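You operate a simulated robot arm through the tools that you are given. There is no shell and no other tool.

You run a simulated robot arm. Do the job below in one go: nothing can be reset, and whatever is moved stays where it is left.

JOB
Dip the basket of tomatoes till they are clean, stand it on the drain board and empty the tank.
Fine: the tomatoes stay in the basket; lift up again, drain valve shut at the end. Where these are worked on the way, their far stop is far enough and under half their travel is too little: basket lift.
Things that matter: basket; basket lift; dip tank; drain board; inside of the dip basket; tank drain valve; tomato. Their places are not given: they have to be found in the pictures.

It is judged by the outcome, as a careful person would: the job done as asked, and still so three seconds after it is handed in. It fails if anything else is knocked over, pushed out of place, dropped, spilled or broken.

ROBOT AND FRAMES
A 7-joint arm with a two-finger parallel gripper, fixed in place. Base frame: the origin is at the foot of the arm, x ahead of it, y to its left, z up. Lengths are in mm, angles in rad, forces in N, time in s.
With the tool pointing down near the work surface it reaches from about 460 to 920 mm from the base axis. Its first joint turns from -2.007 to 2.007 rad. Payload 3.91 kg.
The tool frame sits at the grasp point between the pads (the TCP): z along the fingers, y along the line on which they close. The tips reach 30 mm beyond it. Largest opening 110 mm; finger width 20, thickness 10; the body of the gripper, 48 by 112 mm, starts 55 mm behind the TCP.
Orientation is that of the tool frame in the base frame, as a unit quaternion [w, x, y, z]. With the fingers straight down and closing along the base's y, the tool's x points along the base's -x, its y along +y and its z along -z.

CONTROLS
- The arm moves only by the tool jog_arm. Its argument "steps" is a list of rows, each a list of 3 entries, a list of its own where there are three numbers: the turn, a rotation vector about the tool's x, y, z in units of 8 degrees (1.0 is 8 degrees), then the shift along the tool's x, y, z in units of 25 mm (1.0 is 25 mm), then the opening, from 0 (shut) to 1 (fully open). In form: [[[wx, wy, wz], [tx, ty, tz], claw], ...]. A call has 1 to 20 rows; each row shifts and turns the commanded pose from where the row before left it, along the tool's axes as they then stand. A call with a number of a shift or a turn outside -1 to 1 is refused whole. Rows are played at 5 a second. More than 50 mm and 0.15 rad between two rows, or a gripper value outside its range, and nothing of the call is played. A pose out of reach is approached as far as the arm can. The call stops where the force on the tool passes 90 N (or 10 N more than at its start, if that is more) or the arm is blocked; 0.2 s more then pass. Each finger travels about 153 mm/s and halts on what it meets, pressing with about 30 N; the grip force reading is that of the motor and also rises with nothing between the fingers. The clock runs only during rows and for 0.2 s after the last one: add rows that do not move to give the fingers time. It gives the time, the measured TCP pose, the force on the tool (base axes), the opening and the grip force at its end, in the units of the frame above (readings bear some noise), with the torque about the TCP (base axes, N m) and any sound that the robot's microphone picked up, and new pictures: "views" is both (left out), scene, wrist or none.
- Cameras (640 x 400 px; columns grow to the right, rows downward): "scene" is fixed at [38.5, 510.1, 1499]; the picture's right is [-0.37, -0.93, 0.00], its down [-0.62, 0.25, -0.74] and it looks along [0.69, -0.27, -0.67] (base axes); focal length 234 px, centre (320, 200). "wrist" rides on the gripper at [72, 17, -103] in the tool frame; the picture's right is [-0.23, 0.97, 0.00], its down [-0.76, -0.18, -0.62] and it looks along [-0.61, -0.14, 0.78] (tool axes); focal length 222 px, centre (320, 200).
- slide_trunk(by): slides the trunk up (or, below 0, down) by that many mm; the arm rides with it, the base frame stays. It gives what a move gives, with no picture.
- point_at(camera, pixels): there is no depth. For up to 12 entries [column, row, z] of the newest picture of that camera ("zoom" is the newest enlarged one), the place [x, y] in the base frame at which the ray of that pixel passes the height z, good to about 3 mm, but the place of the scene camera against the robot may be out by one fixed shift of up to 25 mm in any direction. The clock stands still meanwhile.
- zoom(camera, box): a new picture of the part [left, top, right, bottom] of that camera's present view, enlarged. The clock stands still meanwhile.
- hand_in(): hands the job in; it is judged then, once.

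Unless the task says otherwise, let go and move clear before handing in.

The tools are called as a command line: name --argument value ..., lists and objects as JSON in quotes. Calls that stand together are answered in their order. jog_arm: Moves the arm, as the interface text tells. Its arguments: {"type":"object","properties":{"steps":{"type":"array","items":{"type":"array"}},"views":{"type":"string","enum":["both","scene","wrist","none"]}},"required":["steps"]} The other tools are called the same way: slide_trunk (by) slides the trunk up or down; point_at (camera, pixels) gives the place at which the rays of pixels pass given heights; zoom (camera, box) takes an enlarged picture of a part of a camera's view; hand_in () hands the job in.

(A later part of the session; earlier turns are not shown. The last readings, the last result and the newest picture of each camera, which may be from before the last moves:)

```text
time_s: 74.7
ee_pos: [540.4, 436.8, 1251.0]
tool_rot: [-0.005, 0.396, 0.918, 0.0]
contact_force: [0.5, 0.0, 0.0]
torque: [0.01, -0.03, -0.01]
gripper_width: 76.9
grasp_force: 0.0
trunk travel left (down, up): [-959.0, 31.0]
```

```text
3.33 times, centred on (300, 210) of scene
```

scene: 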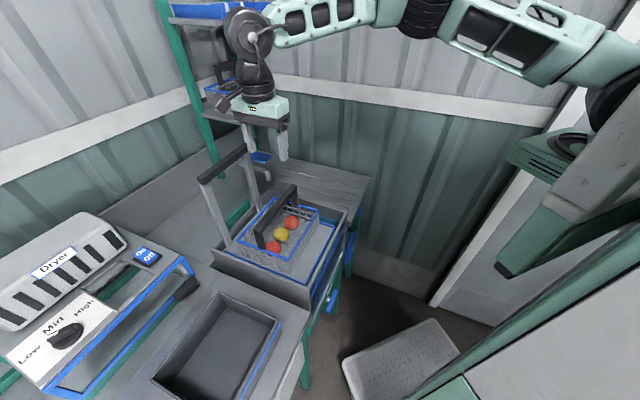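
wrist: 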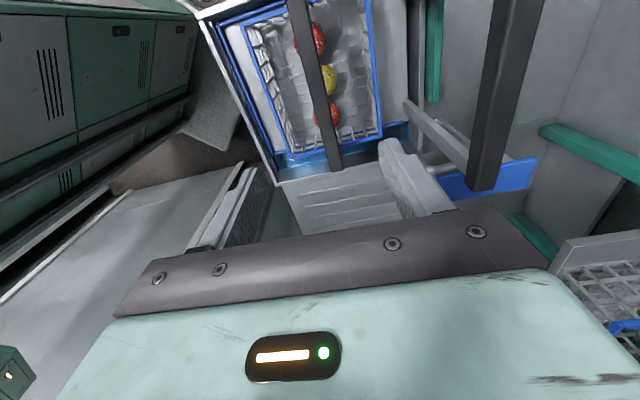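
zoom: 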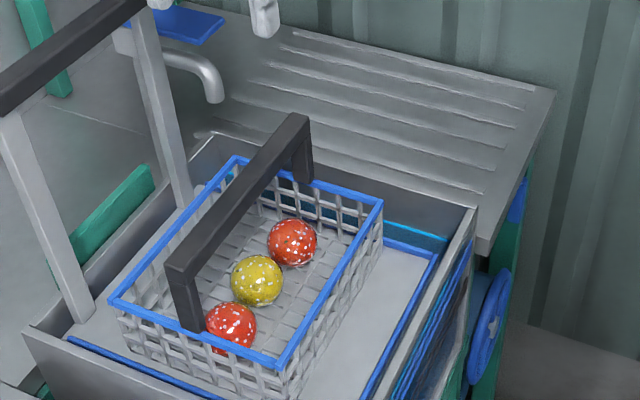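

The handle is centred at v≈693, ~17 mm thick, directly under the tool. I'll descend to z≈1100 and check again.

jog_arm --steps '[[[0, 0, 0], [0, 0, 1], 0.7], [[0, 0, 0], [0, 0, 1], 0.7], [[0, 0, 0], [0, 0, 1], 0.7], [[0, 0, 0], [0, 0, 1], 0.7], [[0, 0, 0], [0, 0, 1], 0.7], [[0, 0, 0], [0, 0, 1], 0.7], [[0, 0, 0], [0, 0, 0], 0.7]]'

zoom --camera "wrist" --box '[160, 0, 480, 220]'

zoom --camera "scene" --box '[220, 120, 380, 260]'

```text
time_s: 76.3
ee_pos: [537.9, 438.7, 1101.3]
tool_rot: [-0.005, 0.395, 0.919, 0.0]
contact_force: [-0.9, 0.1, 0.0]
torque: [-0.01, 0.01, -0.03]
gripper_width: 77.0
grasp_force: 0.0
trunk travel left (down, up): [-959.0, 31.0]
```

scene: 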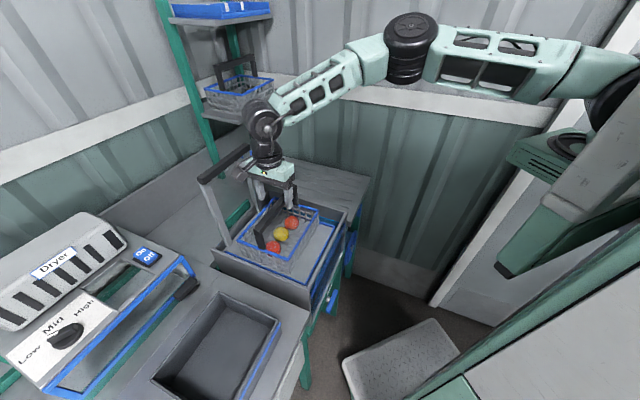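
wrist: 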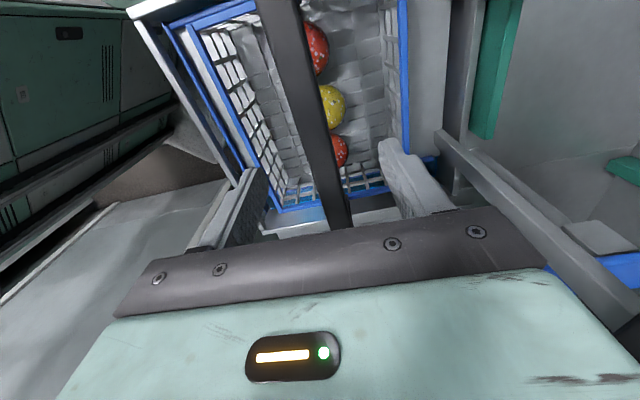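

```text
1.82 times, centred on (320, 110) of wrist
```

zoom: 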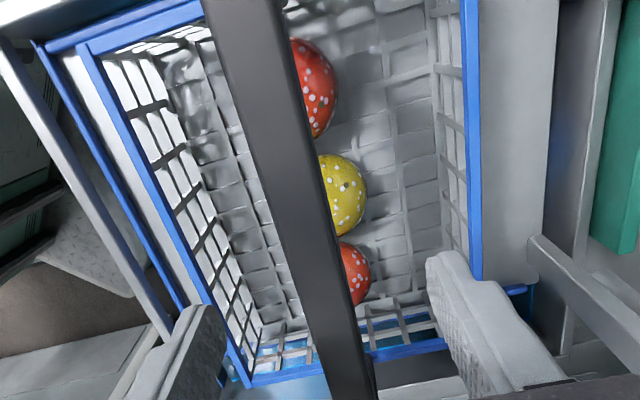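

```text
2.86 times, centred on (300, 190) of scene
```

zoom: 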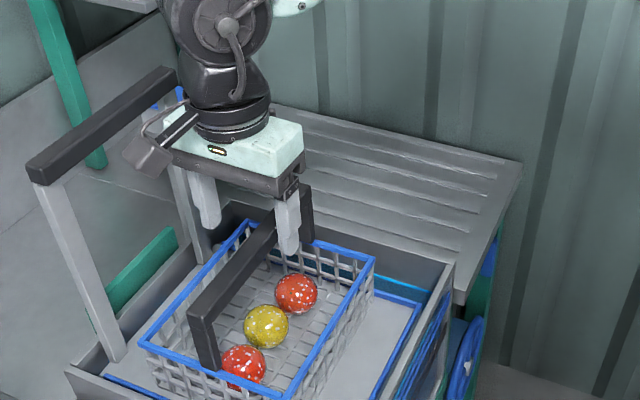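

The handle passes centrally between the fingers, and cross-checking with the scene view puts its top near z≈1055. I'll descend about 57 mm and look before closing.

jog_arm --steps '[[[0, 0, 0], [0, 0, 0.6], 0.7], [[0, 0, 0], [0, 0, 0.6], 0.7], [[0, 0, 0], [0, 0, 0.6], 0.7], [[0, 0, 0], [0, 0, 0.5], 0.7], [[0, 0, 0], [0, 0, 0], 0.7]]'

zoom --camera "scene" --box '[220, 120, 380, 260]'

zoom --camera "wrist" --box '[160, 0, 480, 220]'

```text
time_s: 77.5
ee_pos: [537.7, 436.9, 1041.4]
tool_rot: [-0.005, 0.395, 0.919, 0.001]
contact_force: [0.2, 0.0, 0.9]
torque: [0.0, 0.0, -0.01]
gripper_width: 77.2
grasp_force: 0.0
trunk travel left (down, up): [-959.0, 31.0]
```

scene: 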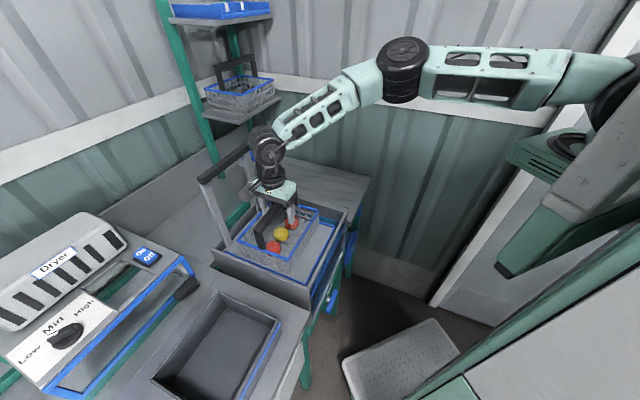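
wrist: 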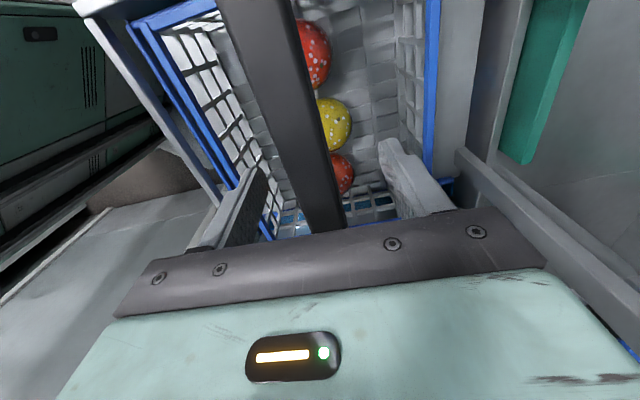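

```text
2.86 times, centred on (300, 190) of scene
```

zoom: 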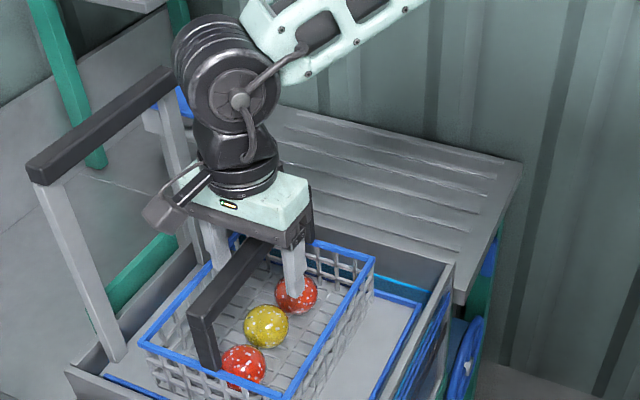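

```text
1.82 times, centred on (320, 110) of wrist
```

zoom: 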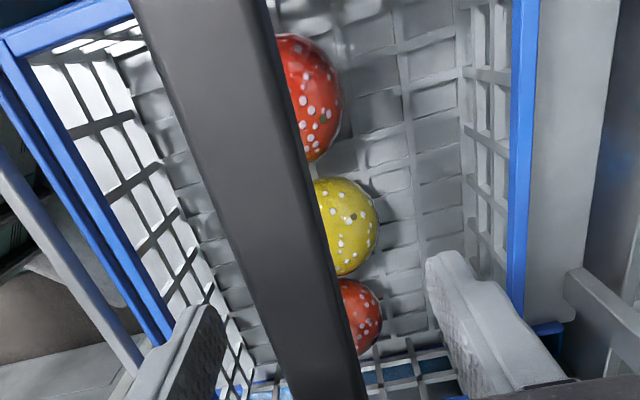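

The handle lies centred between the pads and the tips are clear of the tomatoes. I'll close on the handle.

jog_arm --steps '[[[0, 0, 0], [0, 0, 0], 0.4], [[0, 0, 0], [0, 0, 0], 0.2], [[0, 0, 0], [0, 0, 0], 0], [[0, 0, 0], [0, 0, 0], 0], [[0, 0, 0], [0, 0, 0], 0]]' --views "wrist"

```text
time_s: 78.7
ee_pos: [538.3, 436.5, 1043.4]
tool_rot: [-0.004, 0.396, 0.918, 0.0]
contact_force: [0.2, 0.3, 0.3]
torque: [0.08, -0.16, 0.04]
gripper_width: 19.7
grasp_force: 29.9
trunk travel left (down, up): [-959.0, 31.0]
```

wrist: 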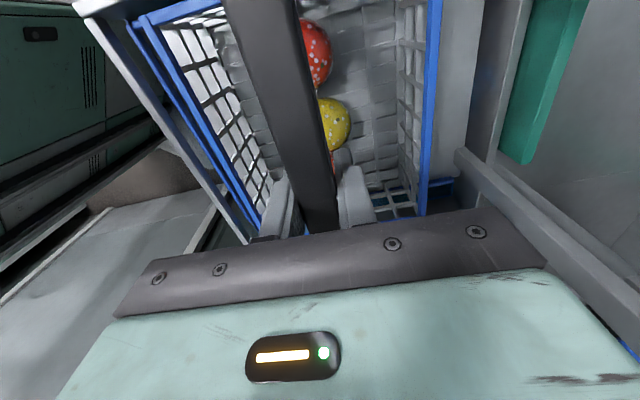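

Handle gripped (19.7 mm, 30 N). I'll lift the basket gently by 30 mm and check that it hangs level.

jog_arm --steps '[[[0, 0, 0], [0, 0, -0.2], 0], [[0, 0, 0], [0, 0, -0.3], 0], [[0, 0, 0], [0, 0, -0.4], 0], [[0, 0, 0], [0, 0, -0.4], 0], [[0, 0, 0], [0, 0, 0], 0]]'

zoom --camera "scene" --box '[220, 120, 380, 260]'

```text
time_s: 79.9
ee_pos: [537.7, 436.7, 1074.0]
tool_rot: [-0.005, 0.395, 0.919, 0.0]
contact_force: [-0.2, -1.0, -1.4]
torque: [0.04, 0.02, 0.02]
gripper_width: 19.4
grasp_force: 30.3
trunk travel left (down, up): [-959.0, 31.0]
```

scene: 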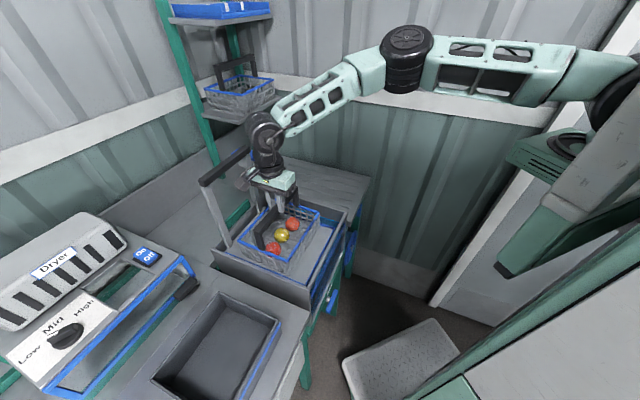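
wrist: 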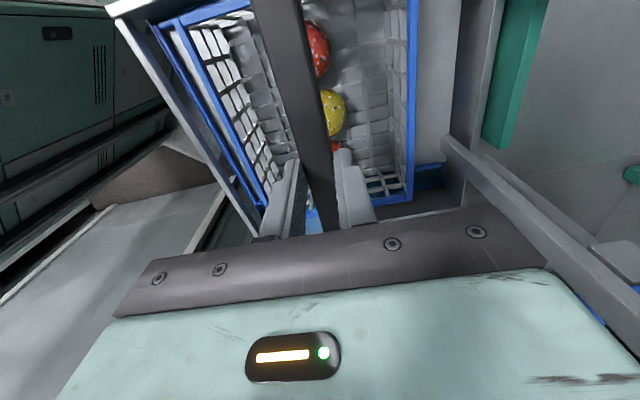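

```text
2.86 times, centred on (300, 190) of scene
```

zoom: 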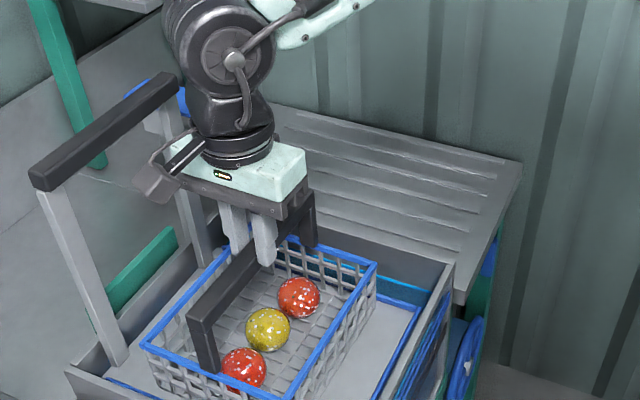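

Comparing zooms, the basket rim has not moved (corner still at (143,345)) while the gripper rose 30 mm: the pads slid up the handle. I'll reopen, go back down and test with a small lift to read the load.

jog_arm --steps '[[[0, 0, 0], [0, 0, 0], 0.35], [[0, 0, 0], [0, 0, 0.6], 0.35], [[0, 0, 0], [0, 0, 0.6], 0.35], [[0, 0, 0], [0, 0, 0.4], 0.35], [[0, 0, 0], [0, 0, 0], 0.35]]'

zoom --camera "scene" --box '[230, 140, 330, 240]'

zoom --camera "wrist" --box '[200, 100, 440, 260]'

```text
time_s: 81.1
ee_pos: [536.4, 437.7, 1034.8]
tool_rot: [-0.005, 0.396, 0.918, 0.0]
contact_force: [-0.8, 0.2, 0.6]
torque: [-0.02, 0.01, 0.0]
gripper_width: 38.5
grasp_force: 0.0
trunk travel left (down, up): [-959.0, 31.0]
```

scene: 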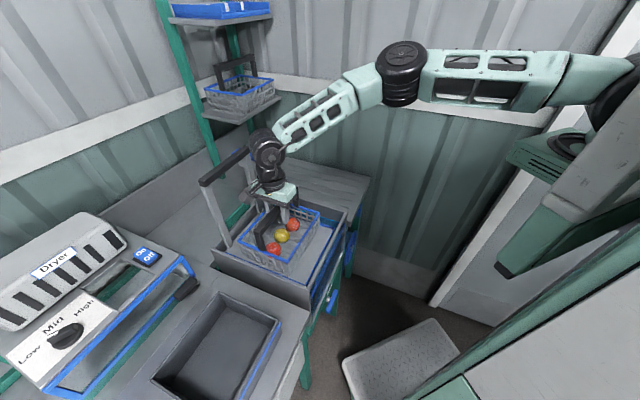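
wrist: 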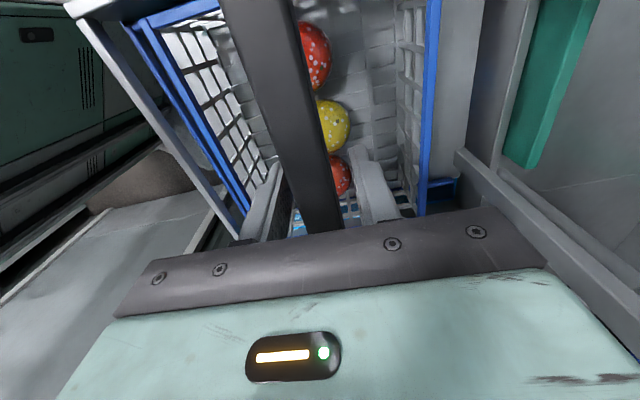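

```text
4.00 times, centred on (280, 190) of scene
```

zoom: 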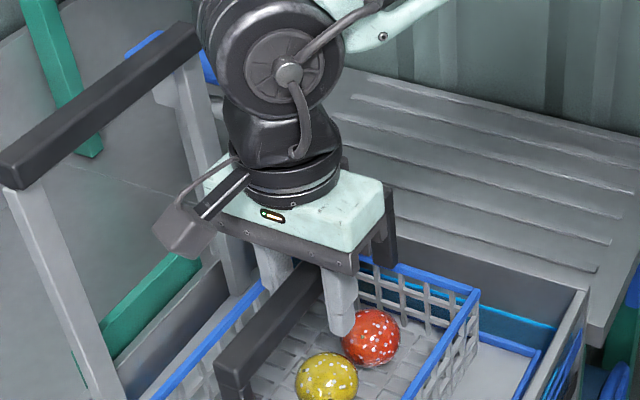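

```text
2.50 times, centred on (320, 180) of wrist
```

zoom: 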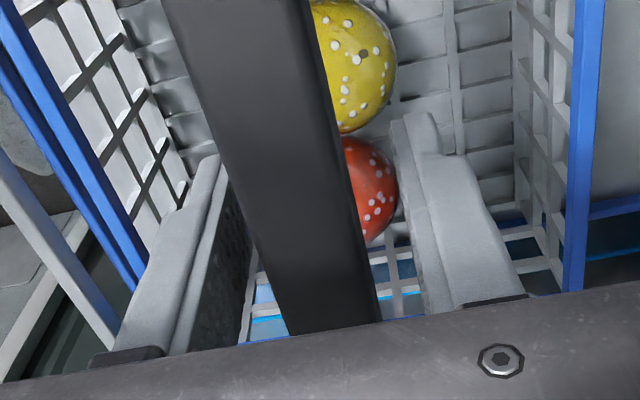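

The handle sits between the pads again at z≈1035. I'll close fully, wait, and lift only 10 mm to read the load.

jog_arm --steps '[[[0, 0, 0], [0, 0, 0], 0.15], [[0, 0, 0], [0, 0, 0], 0], [[0, 0, 0], [0, 0, 0], 0], [[0, 0, 0], [0, 0, 0], 0], [[0, 0, 0], [0, 0, 0], 0]]' --views "none"

jog_arm --steps '[[[0, 0, 0], [0, 0, -0.1], 0], [[0, 0, 0], [0, 0, -0.1], 0], [[0, 0, 0], [0, 0, -0.1], 0], [[0, 0, 0], [0, 0, -0.1], 0], [[0, 0, 0], [0, 0, 0], 0]]'

zoom --camera "scene" --box '[230, 140, 330, 240]'

```text
time_s: 82.3
ee_pos: [537.6, 437.4, 1035.3]
tool_rot: [-0.005, 0.395, 0.919, 0.0]
contact_force: [-0.1, -0.5, -0.8]
torque: [0.0, -0.08, 0.0]
gripper_width: 20.1
grasp_force: 30.1
trunk travel left (down, up): [-959.0, 31.0]
```

```text
time_s: 83.5
ee_pos: [537.4, 436.7, 1045.3]
tool_rot: [-0.005, 0.396, 0.918, 0.0]
contact_force: [0.4, 0.8, -4.4]
torque: [0.02, 0.03, 0.03]
gripper_width: 19.7
grasp_force: 29.9
trunk travel left (down, up): [-959.0, 31.0]
```

scene: 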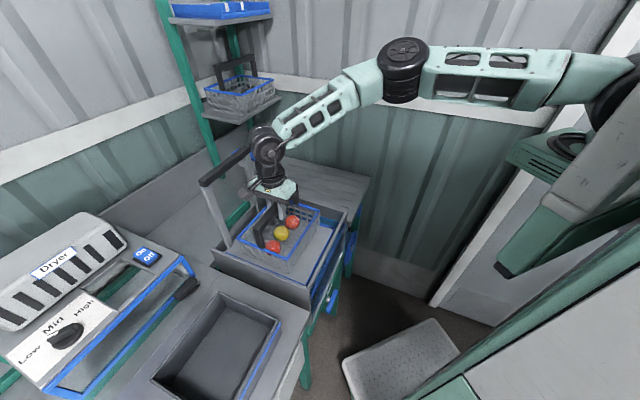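
wrist: 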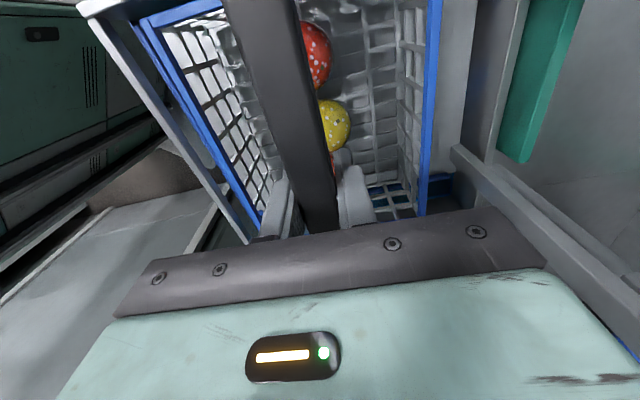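

```text
4.00 times, centred on (280, 190) of scene
```

zoom: 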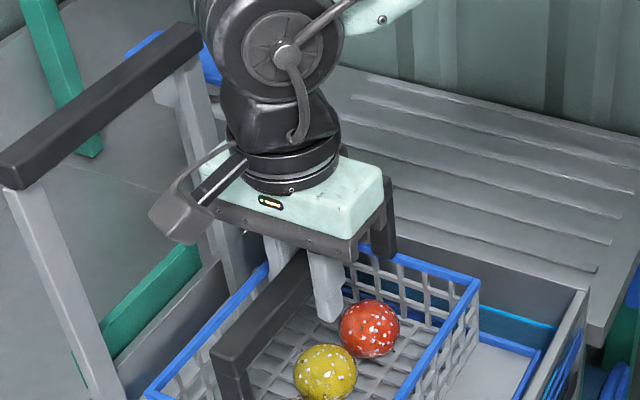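

This time the tomatoes and rim moved up ~7 px in the zoom and the load reads ~4.4 N, so the basket is coming up. I'll hold briefly to see whether the grip creeps.

jog_arm --steps '[[[0, 0, 0], [0, 0, 0], 0], [[0, 0, 0], [0, 0, 0], 0], [[0, 0, 0], [0, 0, 0], 0], [[0, 0, 0], [0, 0, 0], 0], [[0, 0, 0], [0, 0, 0], 0]]' --views "none"

zoom --camera "scene" --box '[230, 140, 330, 240]'

```text
time_s: 84.7
ee_pos: [538.3, 436.9, 1045.9]
tool_rot: [-0.005, 0.395, 0.919, 0.0]
contact_force: [0.1, -0.1, -4.4]
torque: [0.04, 0.03, 0.02]
gripper_width: 19.9
grasp_force: 29.7
trunk travel left (down, up): [-959.0, 31.0]
```

```text
4.00 times, centred on (280, 190) of scene
```

zoom: 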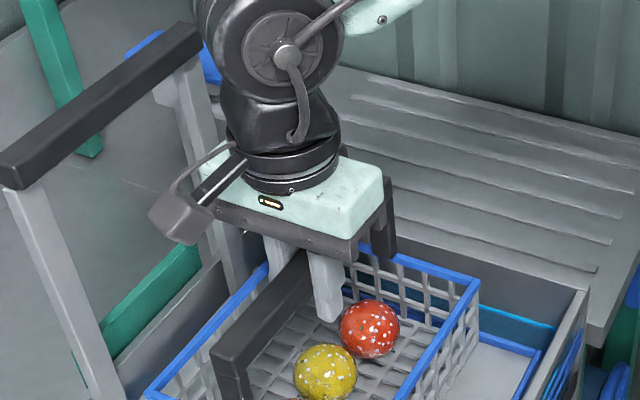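

The grip is stable at 4.4 N with no creep. I'll lift a further 30 mm at a slow pace and check again.

jog_arm --steps '[[[0, 0, 0], [0, 0, -0.15], 0], [[0, 0, 0], [0, 0, -0.15], 0], [[0, 0, 0], [0, 0, -0.15], 0], [[0, 0, 0], [0, 0, -0.15], 0], [[0, 0, 0], [0, 0, -0.15], 0], [[0, 0, 0], [0, 0, -0.15], 0], [[0, 0, 0], [0, 0, -0.15], 0], [[0, 0, 0], [0, 0, -0.15], 0], [[0, 0, 0], [0, 0, 0], 0]]'

zoom --camera "scene" --box '[230, 140, 330, 240]'

```text
time_s: 86.7
ee_pos: [538.2, 437.6, 1076.2]
tool_rot: [-0.004, 0.395, 0.919, 0.0]
contact_force: [0.3, -0.1, -5.3]
torque: [0.01, 0.05, 0.0]
gripper_width: 19.9
grasp_force: 29.9
trunk travel left (down, up): [-959.0, 31.0]
```

scene: 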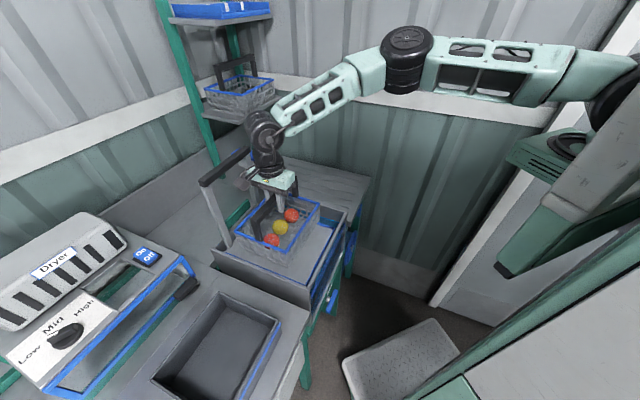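
wrist: 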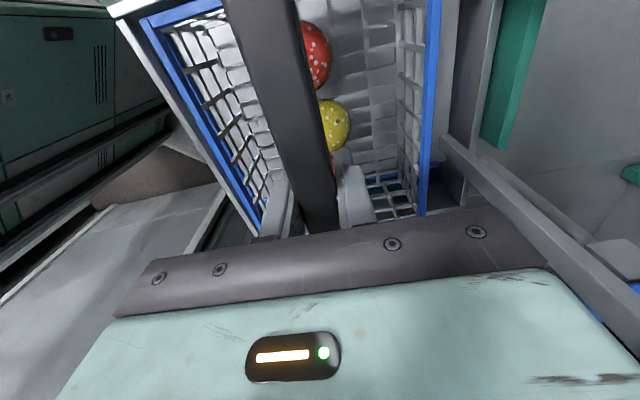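

```text
4.00 times, centred on (280, 190) of scene
```

zoom: 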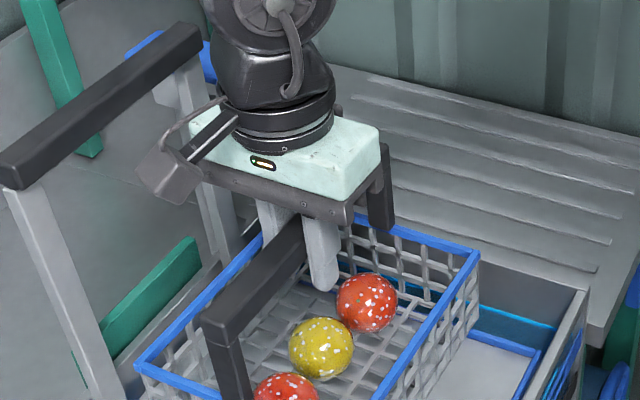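

The basket is rising with the gripper now, load ~5 N, and the tomatoes sit still in it. I'll raise it another 80 mm to clear the tank wall.

jog_arm --steps '[[[0, 0, 0], [0, 0, -0.25], 0], [[0, 0, 0], [0, 0, -0.35], 0], [[0, 0, 0], [0, 0, -0.35], 0], [[0, 0, 0], [0, 0, -0.35], 0], [[0, 0, 0], [0, 0, -0.35], 0], [[0, 0, 0], [0, 0, -0.35], 0], [[0, 0, 0], [0, 0, -0.35], 0], [[0, 0, 0], [0, 0, -0.35], 0], [[0, 0, 0], [0, 0, -0.35], 0], [[0, 0, 0], [0, 0, -0.25], 0], [[0, 0, 0], [0, 0, 0], 0]]'

zoom --camera "scene" --box '[200, 120, 380, 280]'

```text
time_s: 89.1
ee_pos: [539.3, 437.1, 1157.7]
tool_rot: [-0.005, 0.396, 0.918, 0.0]
contact_force: [-0.4, 0.4, -4.4]
torque: [0.02, 0.02, 0.0]
gripper_width: 19.9
grasp_force: 30.4
trunk travel left (down, up): [-959.0, 31.0]
```

scene: 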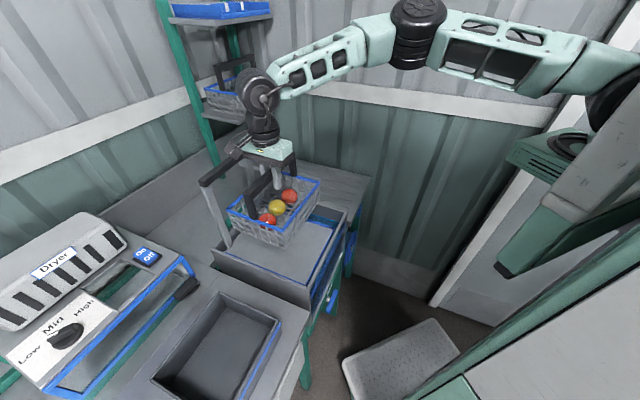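
wrist: 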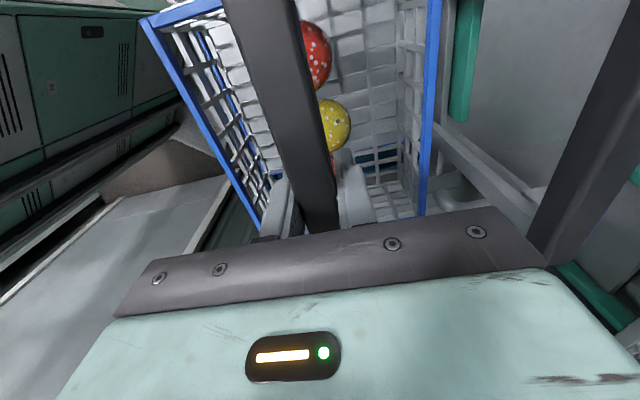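

```text
2.50 times, centred on (290, 200) of scene
```

zoom: 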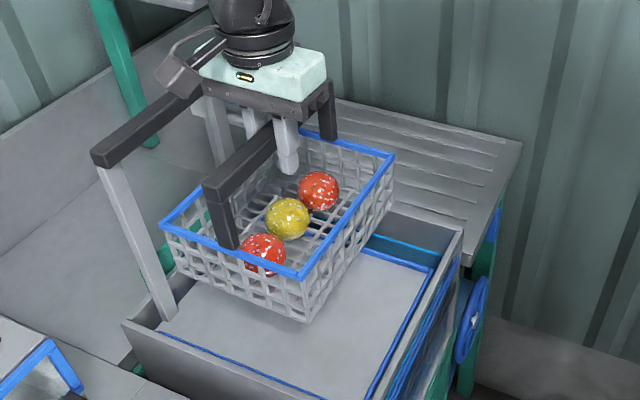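

The basket hangs level well above the tank, tomatoes inside. I'll shift 30 mm toward me and then begin moving right toward the drain board.

jog_arm --steps '[[[0, 0, 0], [0, -0.4, 0], 0], [[0, 0, 0], [0, -0.5, 0], 0], [[0, 0, 0], [-0.3, -0.3, 0], 0], [[0, 0, 0], [-0.5, 0, 0], 0], [[0, 0, 0], [-0.6, 0, 0], 0], [[0, 0, 0], [-0.6, 0, 0], 0], [[0, 0, 0], [-0.6, 0, 0], 0], [[0, 0, 0], [-0.6, 0, 0], 0], [[0, 0, 0], [-0.6, 0, 0], 0], [[0, 0, 0], [-0.6, 0, 0], 0], [[0, 0, 0], [-0.6, 0, 0], 0], [[0, 0, 0], [-0.6, 0, 0], 0], [[0, 0, 0], [-0.5, 0, 0], 0], [[0, 0, 0], [-0.3, 0, 0], 0], [[0, 0, 0], [0, 0, 0], 0]]'

zoom --camera "scene" --box '[220, 100, 420, 260]'

```text
time_s: 92.3
ee_pos: [627.4, 300.6, 1156.8]
tool_rot: [-0.006, 0.395, 0.919, 0.001]
contact_force: [-0.5, 0.0, -4.2]
torque: [-0.01, -0.04, -0.02]
gripper_width: 19.8
grasp_force: 30.0
trunk travel left (down, up): [-959.0, 31.0]
```

scene: 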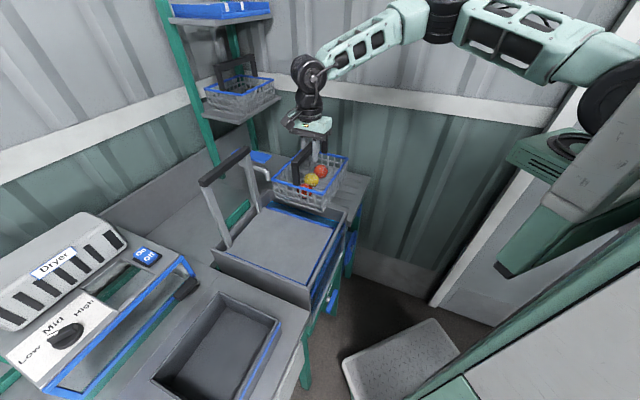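
wrist: 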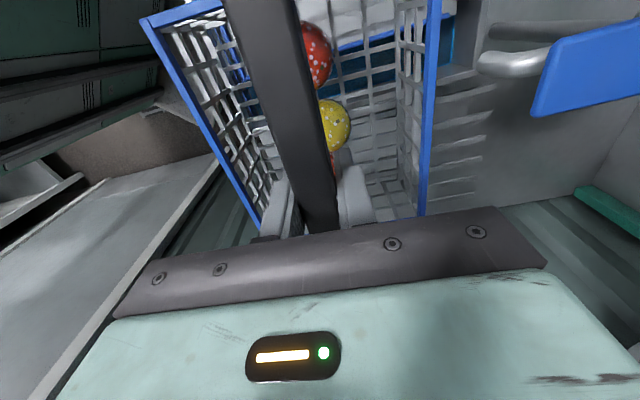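

```text
2.50 times, centred on (320, 180) of scene
```

zoom: 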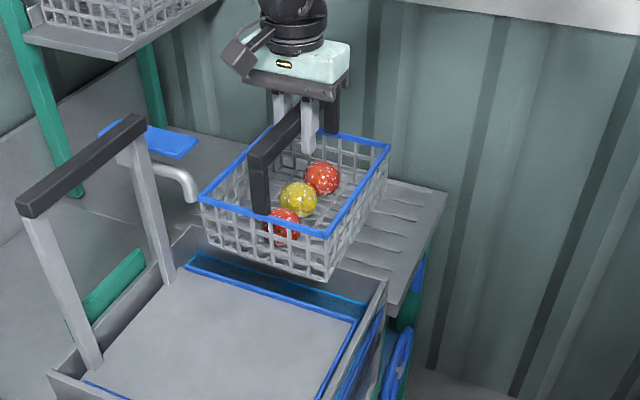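

The basket passes clear of the faucet (wrist (510,65)). I'll continue right about 176 mm to be over the middle of the drain board.

jog_arm --steps '[[[0, 0, 0], [-0.3, 0, 0], 0], [[0, 0, 0], [-0.5, 0, 0], 0], [[0, 0, 0], [-0.6, 0, 0], 0], [[0, 0, 0], [-0.6, 0, 0], 0], [[0, 0, 0], [-0.6, 0, 0], 0], [[0, 0, 0], [-0.6, 0, 0], 0], [[0, 0, 0], [-0.6, 0, 0], 0], [[0, 0, 0], [-0.6, 0, 0], 0], [[0, 0, 0], [-0.6, 0, 0], 0], [[0, 0, 0], [-0.6, 0, 0], 0], [[0, 0, 0], [-0.6, 0, 0], 0], [[0, 0, 0], [-0.5, 0, 0], 0], [[0, 0, 0], [-0.3, 0, 0], 0], [[0, 0, 0], [0, 0, 0], 0]]'

zoom --camera "scene" --box '[240, 80, 440, 260]'

```text
time_s: 95.3
ee_pos: [747.0, 171.1, 1154.7]
tool_rot: [-0.005, 0.397, 0.918, -0.001]
contact_force: [-0.6, 0.1, -3.8]
torque: [0.05, -0.02, 0.0]
gripper_width: 19.7
grasp_force: 29.9
trunk travel left (down, up): [-959.0, 31.0]
```

scene: 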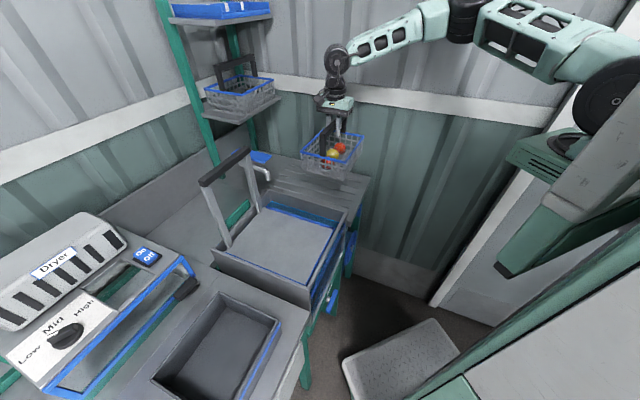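
wrist: 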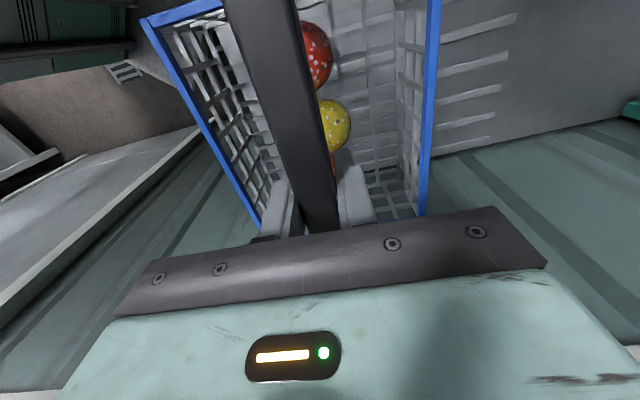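

```text
2.22 times, centred on (340, 170) of scene
```

zoom: 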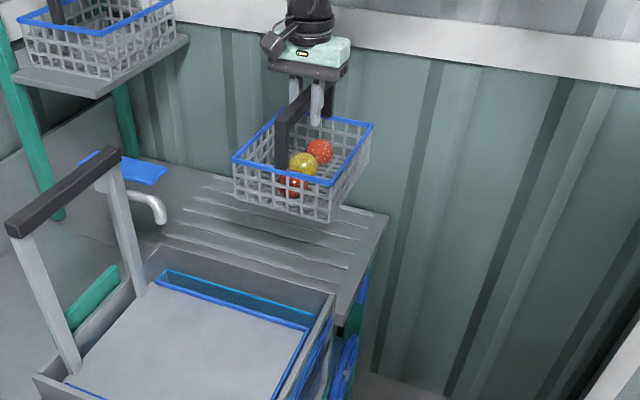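

The basket is over the drain board's middle (projected base centre at zoom (300,246), inside the board edges). I'll lower it 85 mm, then finish in tiny steps while watching the load.

jog_arm --steps '[[[0, 0, 0], [0, 0, 0.3], 0], [[0, 0, 0], [0, 0, 0.45], 0], [[0, 0, 0], [0, 0, 0.45], 0], [[0, 0, 0], [0, 0, 0.45], 0], [[0, 0, 0], [0, 0, 0.45], 0], [[0, 0, 0], [0, 0, 0.45], 0], [[0, 0, 0], [0, 0, 0.45], 0], [[0, 0, 0], [0, 0, 0.3], 0], [[0, 0, 0], [0, 0, 0], 0]]'

zoom --camera "scene" --box '[260, 110, 400, 240]'

```text
time_s: 97.3
ee_pos: [747.8, 173.9, 1072.6]
tool_rot: [-0.005, 0.396, 0.918, 0.001]
contact_force: [0.7, 0.3, -4.4]
torque: [0.04, 0.04, 0.0]
gripper_width: 19.6
grasp_force: 30.5
trunk travel left (down, up): [-959.0, 31.0]
```

scene: 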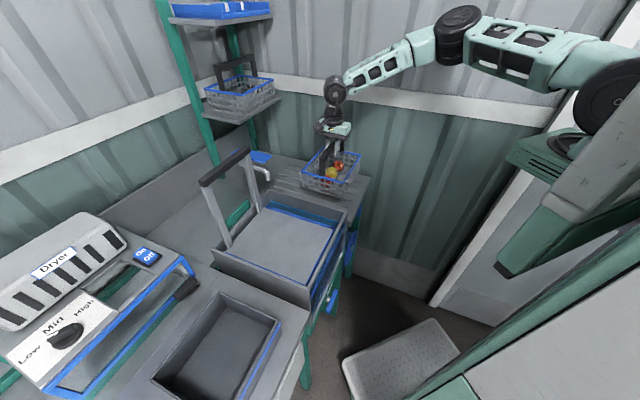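
wrist: 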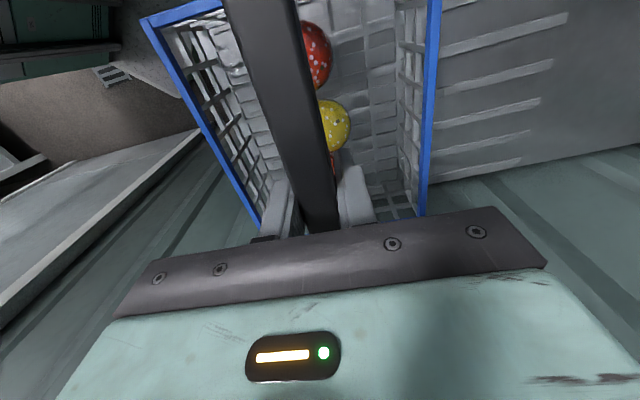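

```text
3.08 times, centred on (330, 175) of scene
```

zoom: 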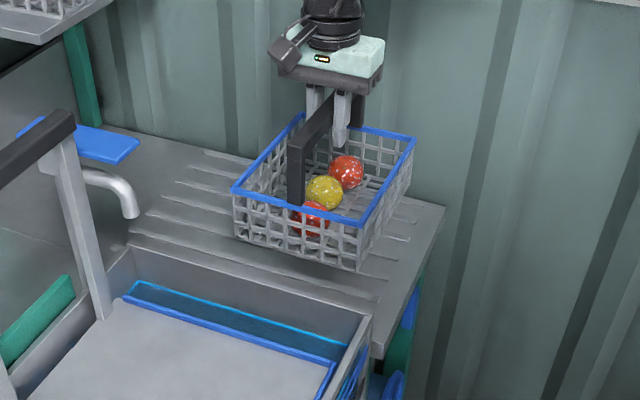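

The basket is still hanging (4.4 N) a few centimetres above the board. I'll lower 30 mm more in 5 mm rows.

jog_arm --steps '[[[0, 0, 0], [0, 0, 0.2], 0], [[0, 0, 0], [0, 0, 0.2], 0], [[0, 0, 0], [0, 0, 0.2], 0], [[0, 0, 0], [0, 0, 0.2], 0], [[0, 0, 0], [0, 0, 0.2], 0], [[0, 0, 0], [0, 0, 0.2], 0], [[0, 0, 0], [0, 0, 0], 0]]'

zoom --camera "scene" --box '[260, 110, 400, 240]'

```text
time_s: 98.9
ee_pos: [746.3, 173.1, 1043.4]
tool_rot: [-0.005, 0.396, 0.918, 0.0]
contact_force: [0.5, -0.3, -5.2]
torque: [0.02, -0.01, -0.01]
gripper_width: 20.0
grasp_force: 30.0
trunk travel left (down, up): [-959.0, 31.0]
```

scene: 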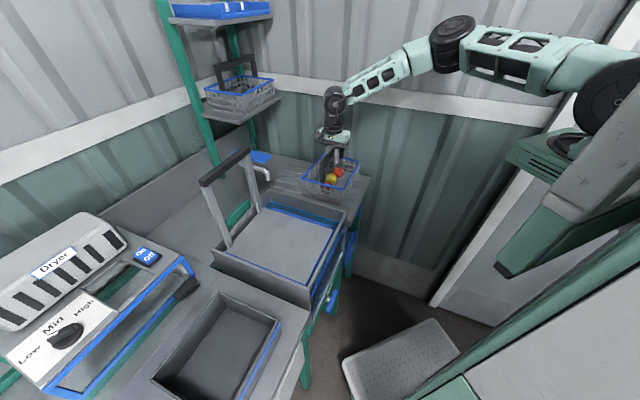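
wrist: 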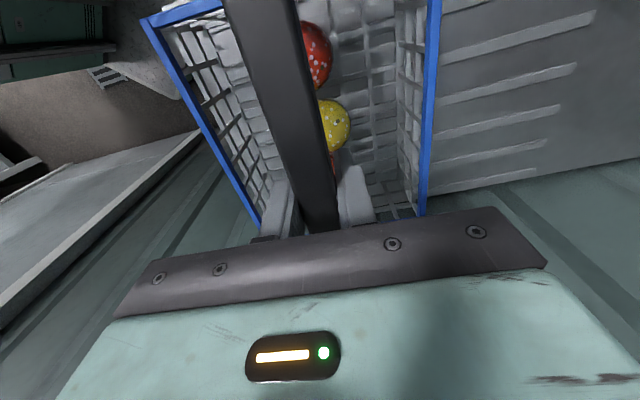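

```text
3.08 times, centred on (330, 175) of scene
```

zoom: 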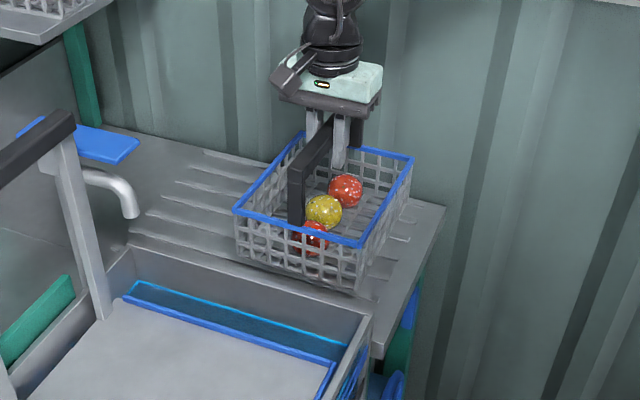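

Still hanging (5.2 N). I'll shift 12 mm further from the tank wall to center it, then keep lowering in small rows.

jog_arm --steps '[[[0, 0, 0], [-0.25, 0, 0], 0], [[0, 0, 0], [-0.25, 0, 0], 0], [[0, 0, 0], [0, 0, 0.15], 0], [[0, 0, 0], [0, 0, 0.15], 0], [[0, 0, 0], [0, 0, 0.15], 0], [[0, 0, 0], [0, 0, 0], 0]]' --views "none"

jog_arm --steps '[[[0, 0, 0], [0, 0, 0.15], 0], [[0, 0, 0], [0, 0, 0.15], 0], [[0, 0, 0], [0, 0, 0], 0]]' --views "scene"

```text
time_s: 100.3
ee_pos: [754.8, 163.7, 1033.1]
tool_rot: [-0.004, 0.396, 0.918, 0.001]
contact_force: [0.0, 0.8, -4.8]
torque: [0.02, 0.02, 0.01]
gripper_width: 19.9
grasp_force: 29.8
trunk travel left (down, up): [-959.0, 31.0]
```

```text
time_s: 101.1
ee_pos: [754.4, 164.3, 1024.1]
tool_rot: [-0.005, 0.396, 0.918, 0.0]
contact_force: [0.9, -0.1, -5.5]
torque: [0.01, -0.01, -0.01]
gripper_width: 20.0
grasp_force: 29.8
trunk travel left (down, up): [-959.0, 31.0]
```

scene: 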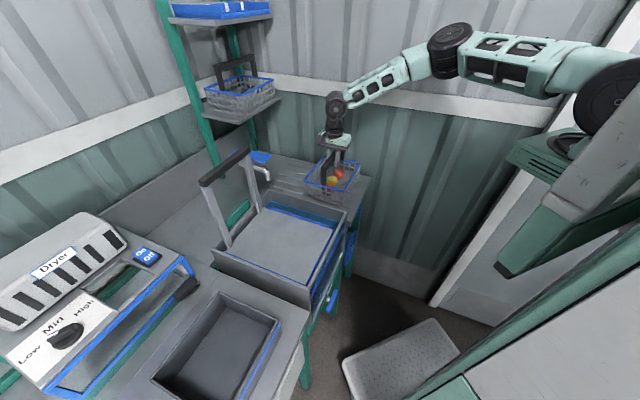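

Still carrying the load (−5.5 N) at z=1024. I'll continue down in 3–4 mm rows until the load comes off.

jog_arm --steps '[[[0, 0, 0], [0, 0, 0.15], 0], [[0, 0, 0], [0, 0, 0.15], 0], [[0, 0, 0], [0, 0, 0], 0]]' --views "none"

zoom --camera "scene" --box '[260, 110, 400, 240]'

```text
time_s: 101.9
ee_pos: [754.7, 164.2, 1016.3]
tool_rot: [-0.005, 0.395, 0.919, 0.0]
contact_force: [0.9, 0.5, -4.9]
torque: [0.04, 0.02, 0.01]
gripper_width: 20.0
grasp_force: 29.8
trunk travel left (down, up): [-959.0, 31.0]
```

```text
3.08 times, centred on (330, 175) of scene
```

zoom: 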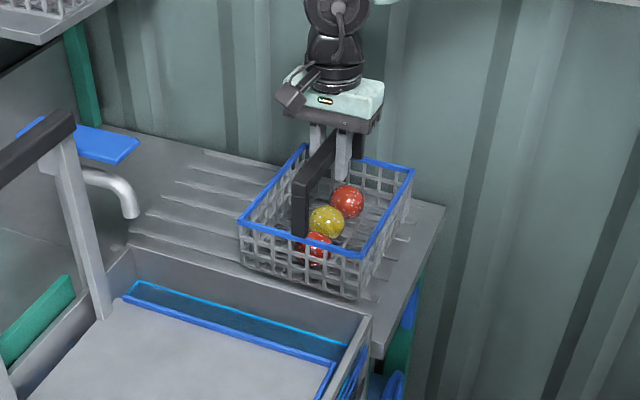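

jog_arm --steps '[[[0, 0, 0], [0, 0, 0.15], 0], [[0, 0, 0], [0, 0, 0.15], 0], [[0, 0, 0], [0, 0, 0], 0]]' --views "none"

jog_arm --steps '[[[0, 0, 0], [0, 0, 0.12], 0], [[0, 0, 0], [0, 0, 0.12], 0], [[0, 0, 0], [0, 0, 0], 0]]' --views "none"

zoom --camera "scene" --box '[260, 110, 400, 240]'

```text
time_s: 102.7
ee_pos: [754.4, 164.7, 1008.7]
tool_rot: [-0.005, 0.396, 0.918, -0.001]
contact_force: [1.1, 0.8, -5.7]
torque: [0.05, -0.02, 0.0]
gripper_width: 19.9
grasp_force: 29.7
trunk travel left (down, up): [-959.0, 31.0]
```

```text
time_s: 103.5
ee_pos: [755.2, 165.7, 1003.7]
tool_rot: [-0.004, 0.396, 0.918, 0.0]
contact_force: [-0.1, -0.2, -5.1]
torque: [0.02, -0.02, -0.05]
gripper_width: 20.0
grasp_force: 29.8
trunk travel left (down, up): [-959.0, 31.0]
```

```text
3.08 times, centred on (330, 175) of scene
```

zoom: 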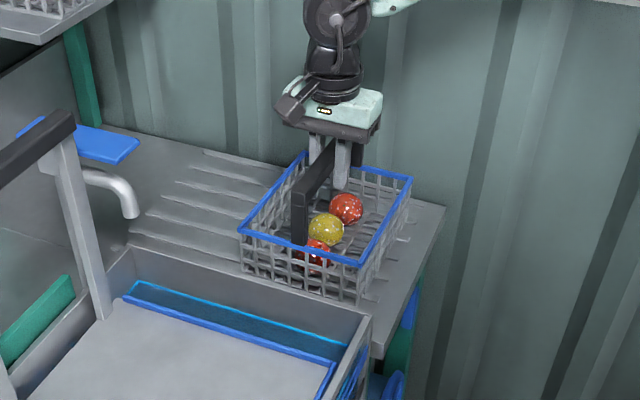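

Still 5 N, so the board is lower than the lift tray was. I'll keep lowering carefully.

jog_arm --steps '[[[0, 0, 0], [0, 0, 0.12], 0], [[0, 0, 0], [0, 0, 0.12], 0], [[0, 0, 0], [0, 0, 0.12], 0], [[0, 0, 0], [0, 0, 0], 0]]' --views "none"

jog_arm --steps '[[[0, 0, 0], [0, 0, 0.12], 0], [[0, 0, 0], [0, 0, 0.12], 0], [[0, 0, 0], [0, 0, 0], 0]]' --views "wrist"

zoom --camera "scene" --box '[260, 110, 400, 240]'

```text
time_s: 104.5
ee_pos: [755.4, 165.7, 997.2]
tool_rot: [-0.004, 0.396, 0.918, 0.001]
contact_force: [2.1, 0.2, 25.8]
torque: [0.0, 0.02, -0.04]
gripper_width: 19.7
grasp_force: 29.7
trunk travel left (down, up): [-959.0, 31.0]
```

```text
time_s: 105.3
ee_pos: [753.3, 166.0, 988.7]
tool_rot: [-0.005, 0.396, 0.918, 0.001]
contact_force: [2.4, 0.3, 24.1]
torque: [0.0, -0.01, -0.02]
gripper_width: 19.7
grasp_force: 30.1
trunk travel left (down, up): [-959.0, 31.0]
```

wrist: 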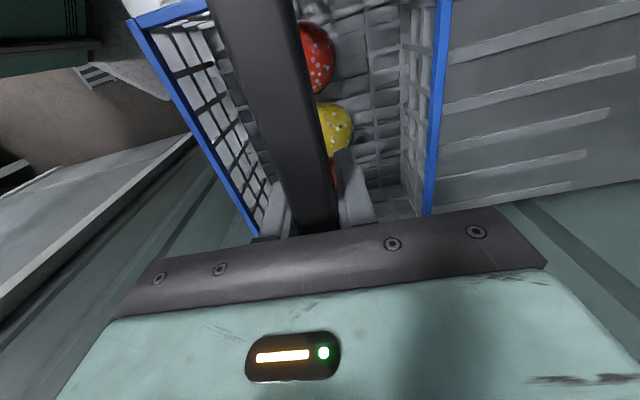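

```text
3.08 times, centred on (330, 175) of scene
```

zoom: 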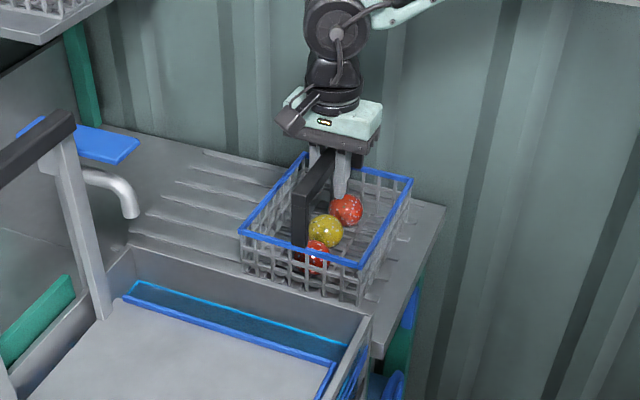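

The load reversed to +24 N, so the basket stands on the board and the pads are pressing down slightly. I'll open the fingers and rise straight up.

jog_arm --steps '[[[0, 0, 0], [0, 0, 0], 0.3], [[0, 0, 0], [0, 0, 0], 0.45], [[0, 0, 0], [0, 0, 0], 0.45], [[0, 0, 0], [0, 0, -0.4], 0.45], [[0, 0, 0], [0, 0, -0.6], 0.45], [[0, 0, 0], [0, 0, -0.8], 0.45], [[0, 0, 0], [0, 0, -1], 0.45], [[0, 0, 0], [0, 0, -1], 0.45], [[0, 0, 0], [0, 0, -1], 0.45], [[0, 0, 0], [0, 0, -1], 0.45], [[0, 0, 0], [0, 0, 0], 0.45]]'

zoom --camera "scene" --box '[260, 110, 400, 240]'

zoom --camera "wrist" --box '[120, 0, 560, 240]'

```text
time_s: 107.7
ee_pos: [756.2, 165.1, 1132.5]
tool_rot: [-0.004, 0.395, 0.919, 0.0]
contact_force: [0.1, 0.2, 0.5]
torque: [-0.01, 0.01, 0.02]
gripper_width: 49.6
grasp_force: 0.0
trunk travel left (down, up): [-959.0, 31.0]
```

scene: 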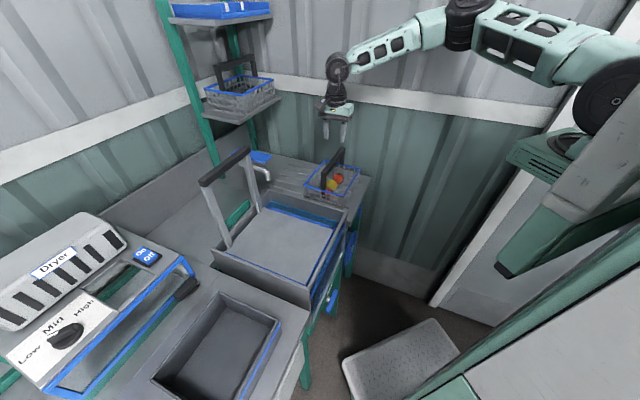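
wrist: 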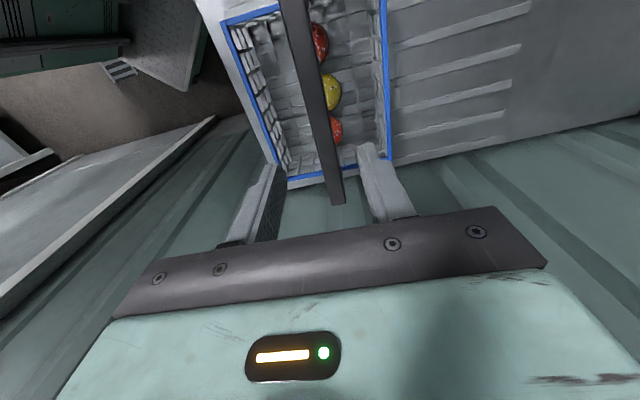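

```text
3.08 times, centred on (330, 175) of scene
```

zoom: 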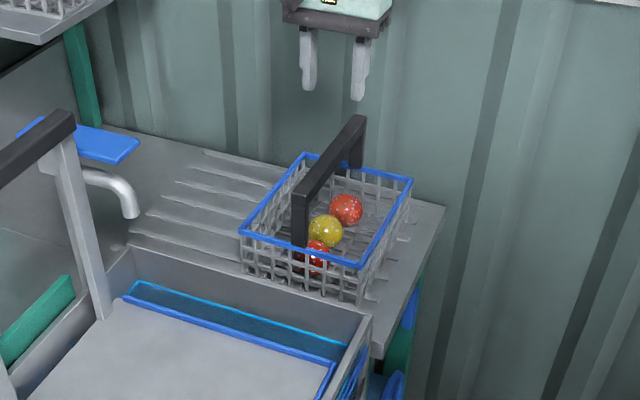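

```text
1.45 times, centred on (340, 120) of wrist
```

zoom: 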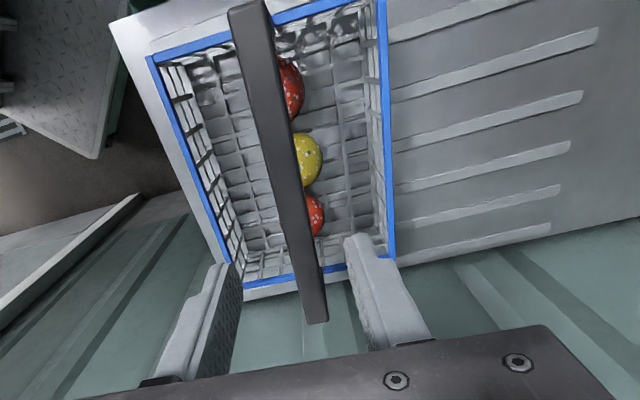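

The basket stands squarely on the drain board with all three tomatoes in it, handle up. Next is the valve lever, which I estimate at about (445,293,536); I'll first retreat toward the front of the bench.

jog_arm --steps '[[[0, 0, 0], [0, -0.8, 0], 0.45], [[0, 0, 0], [0, -1, 0], 0.45], [[0, 0, 0], [0, -1, 0], 0.45], [[0, 0, 0], [0, -1, 0], 0.45], [[0, 0, 0], [0, -1, 0], 0.45], [[0, 0, 0], [0, -1, 0], 0.45], [[0, 0, 0], [0, -1, 0], 0.45], [[0, 0, 0], [0, -1, 0], 0.45], [[0, 0, 0], [0, -0.8, 0], 0.45], [[-1, 0, 0], [0, 0, 0], 0.45], [[-1, 0, 0], [0, 0, 0], 0.45], [[-1, 0, 0], [0, 0, 0], 0.45], [[-1, 0, 0], [0, 0, 0], 0.45], [[-1, 0, 0], [0, 0, 0], 0.45], [[-1, 0, 0], [0, 0, 0], 0.45], [[0, 0, 0], [0, 0, 0], 0.45]]'

```text
time_s: 110.8
ee_pos: [633.9, -31.2, 1138.2]
tool_rot: [0.121, 0.363, 0.872, 0.306]
contact_force: [-3.1, 0.6, 0.3]
torque: [-0.01, -0.09, -0.07]
gripper_width: 49.5
grasp_force: 0.0
trunk travel left (down, up): [-959.0, 31.0]
stopped in row 15: the arm was blocked; the commanded pose is now the measured one
```

scene: 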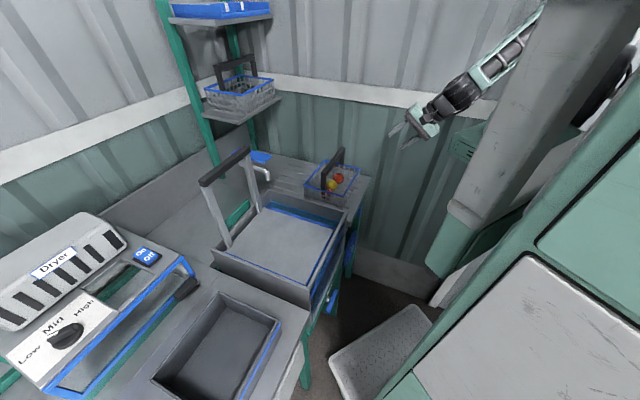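
wrist: 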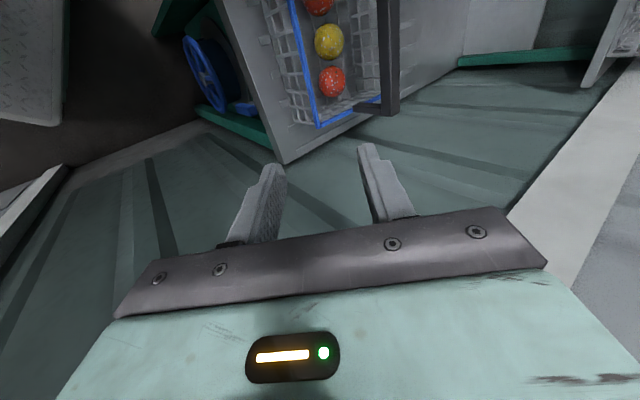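

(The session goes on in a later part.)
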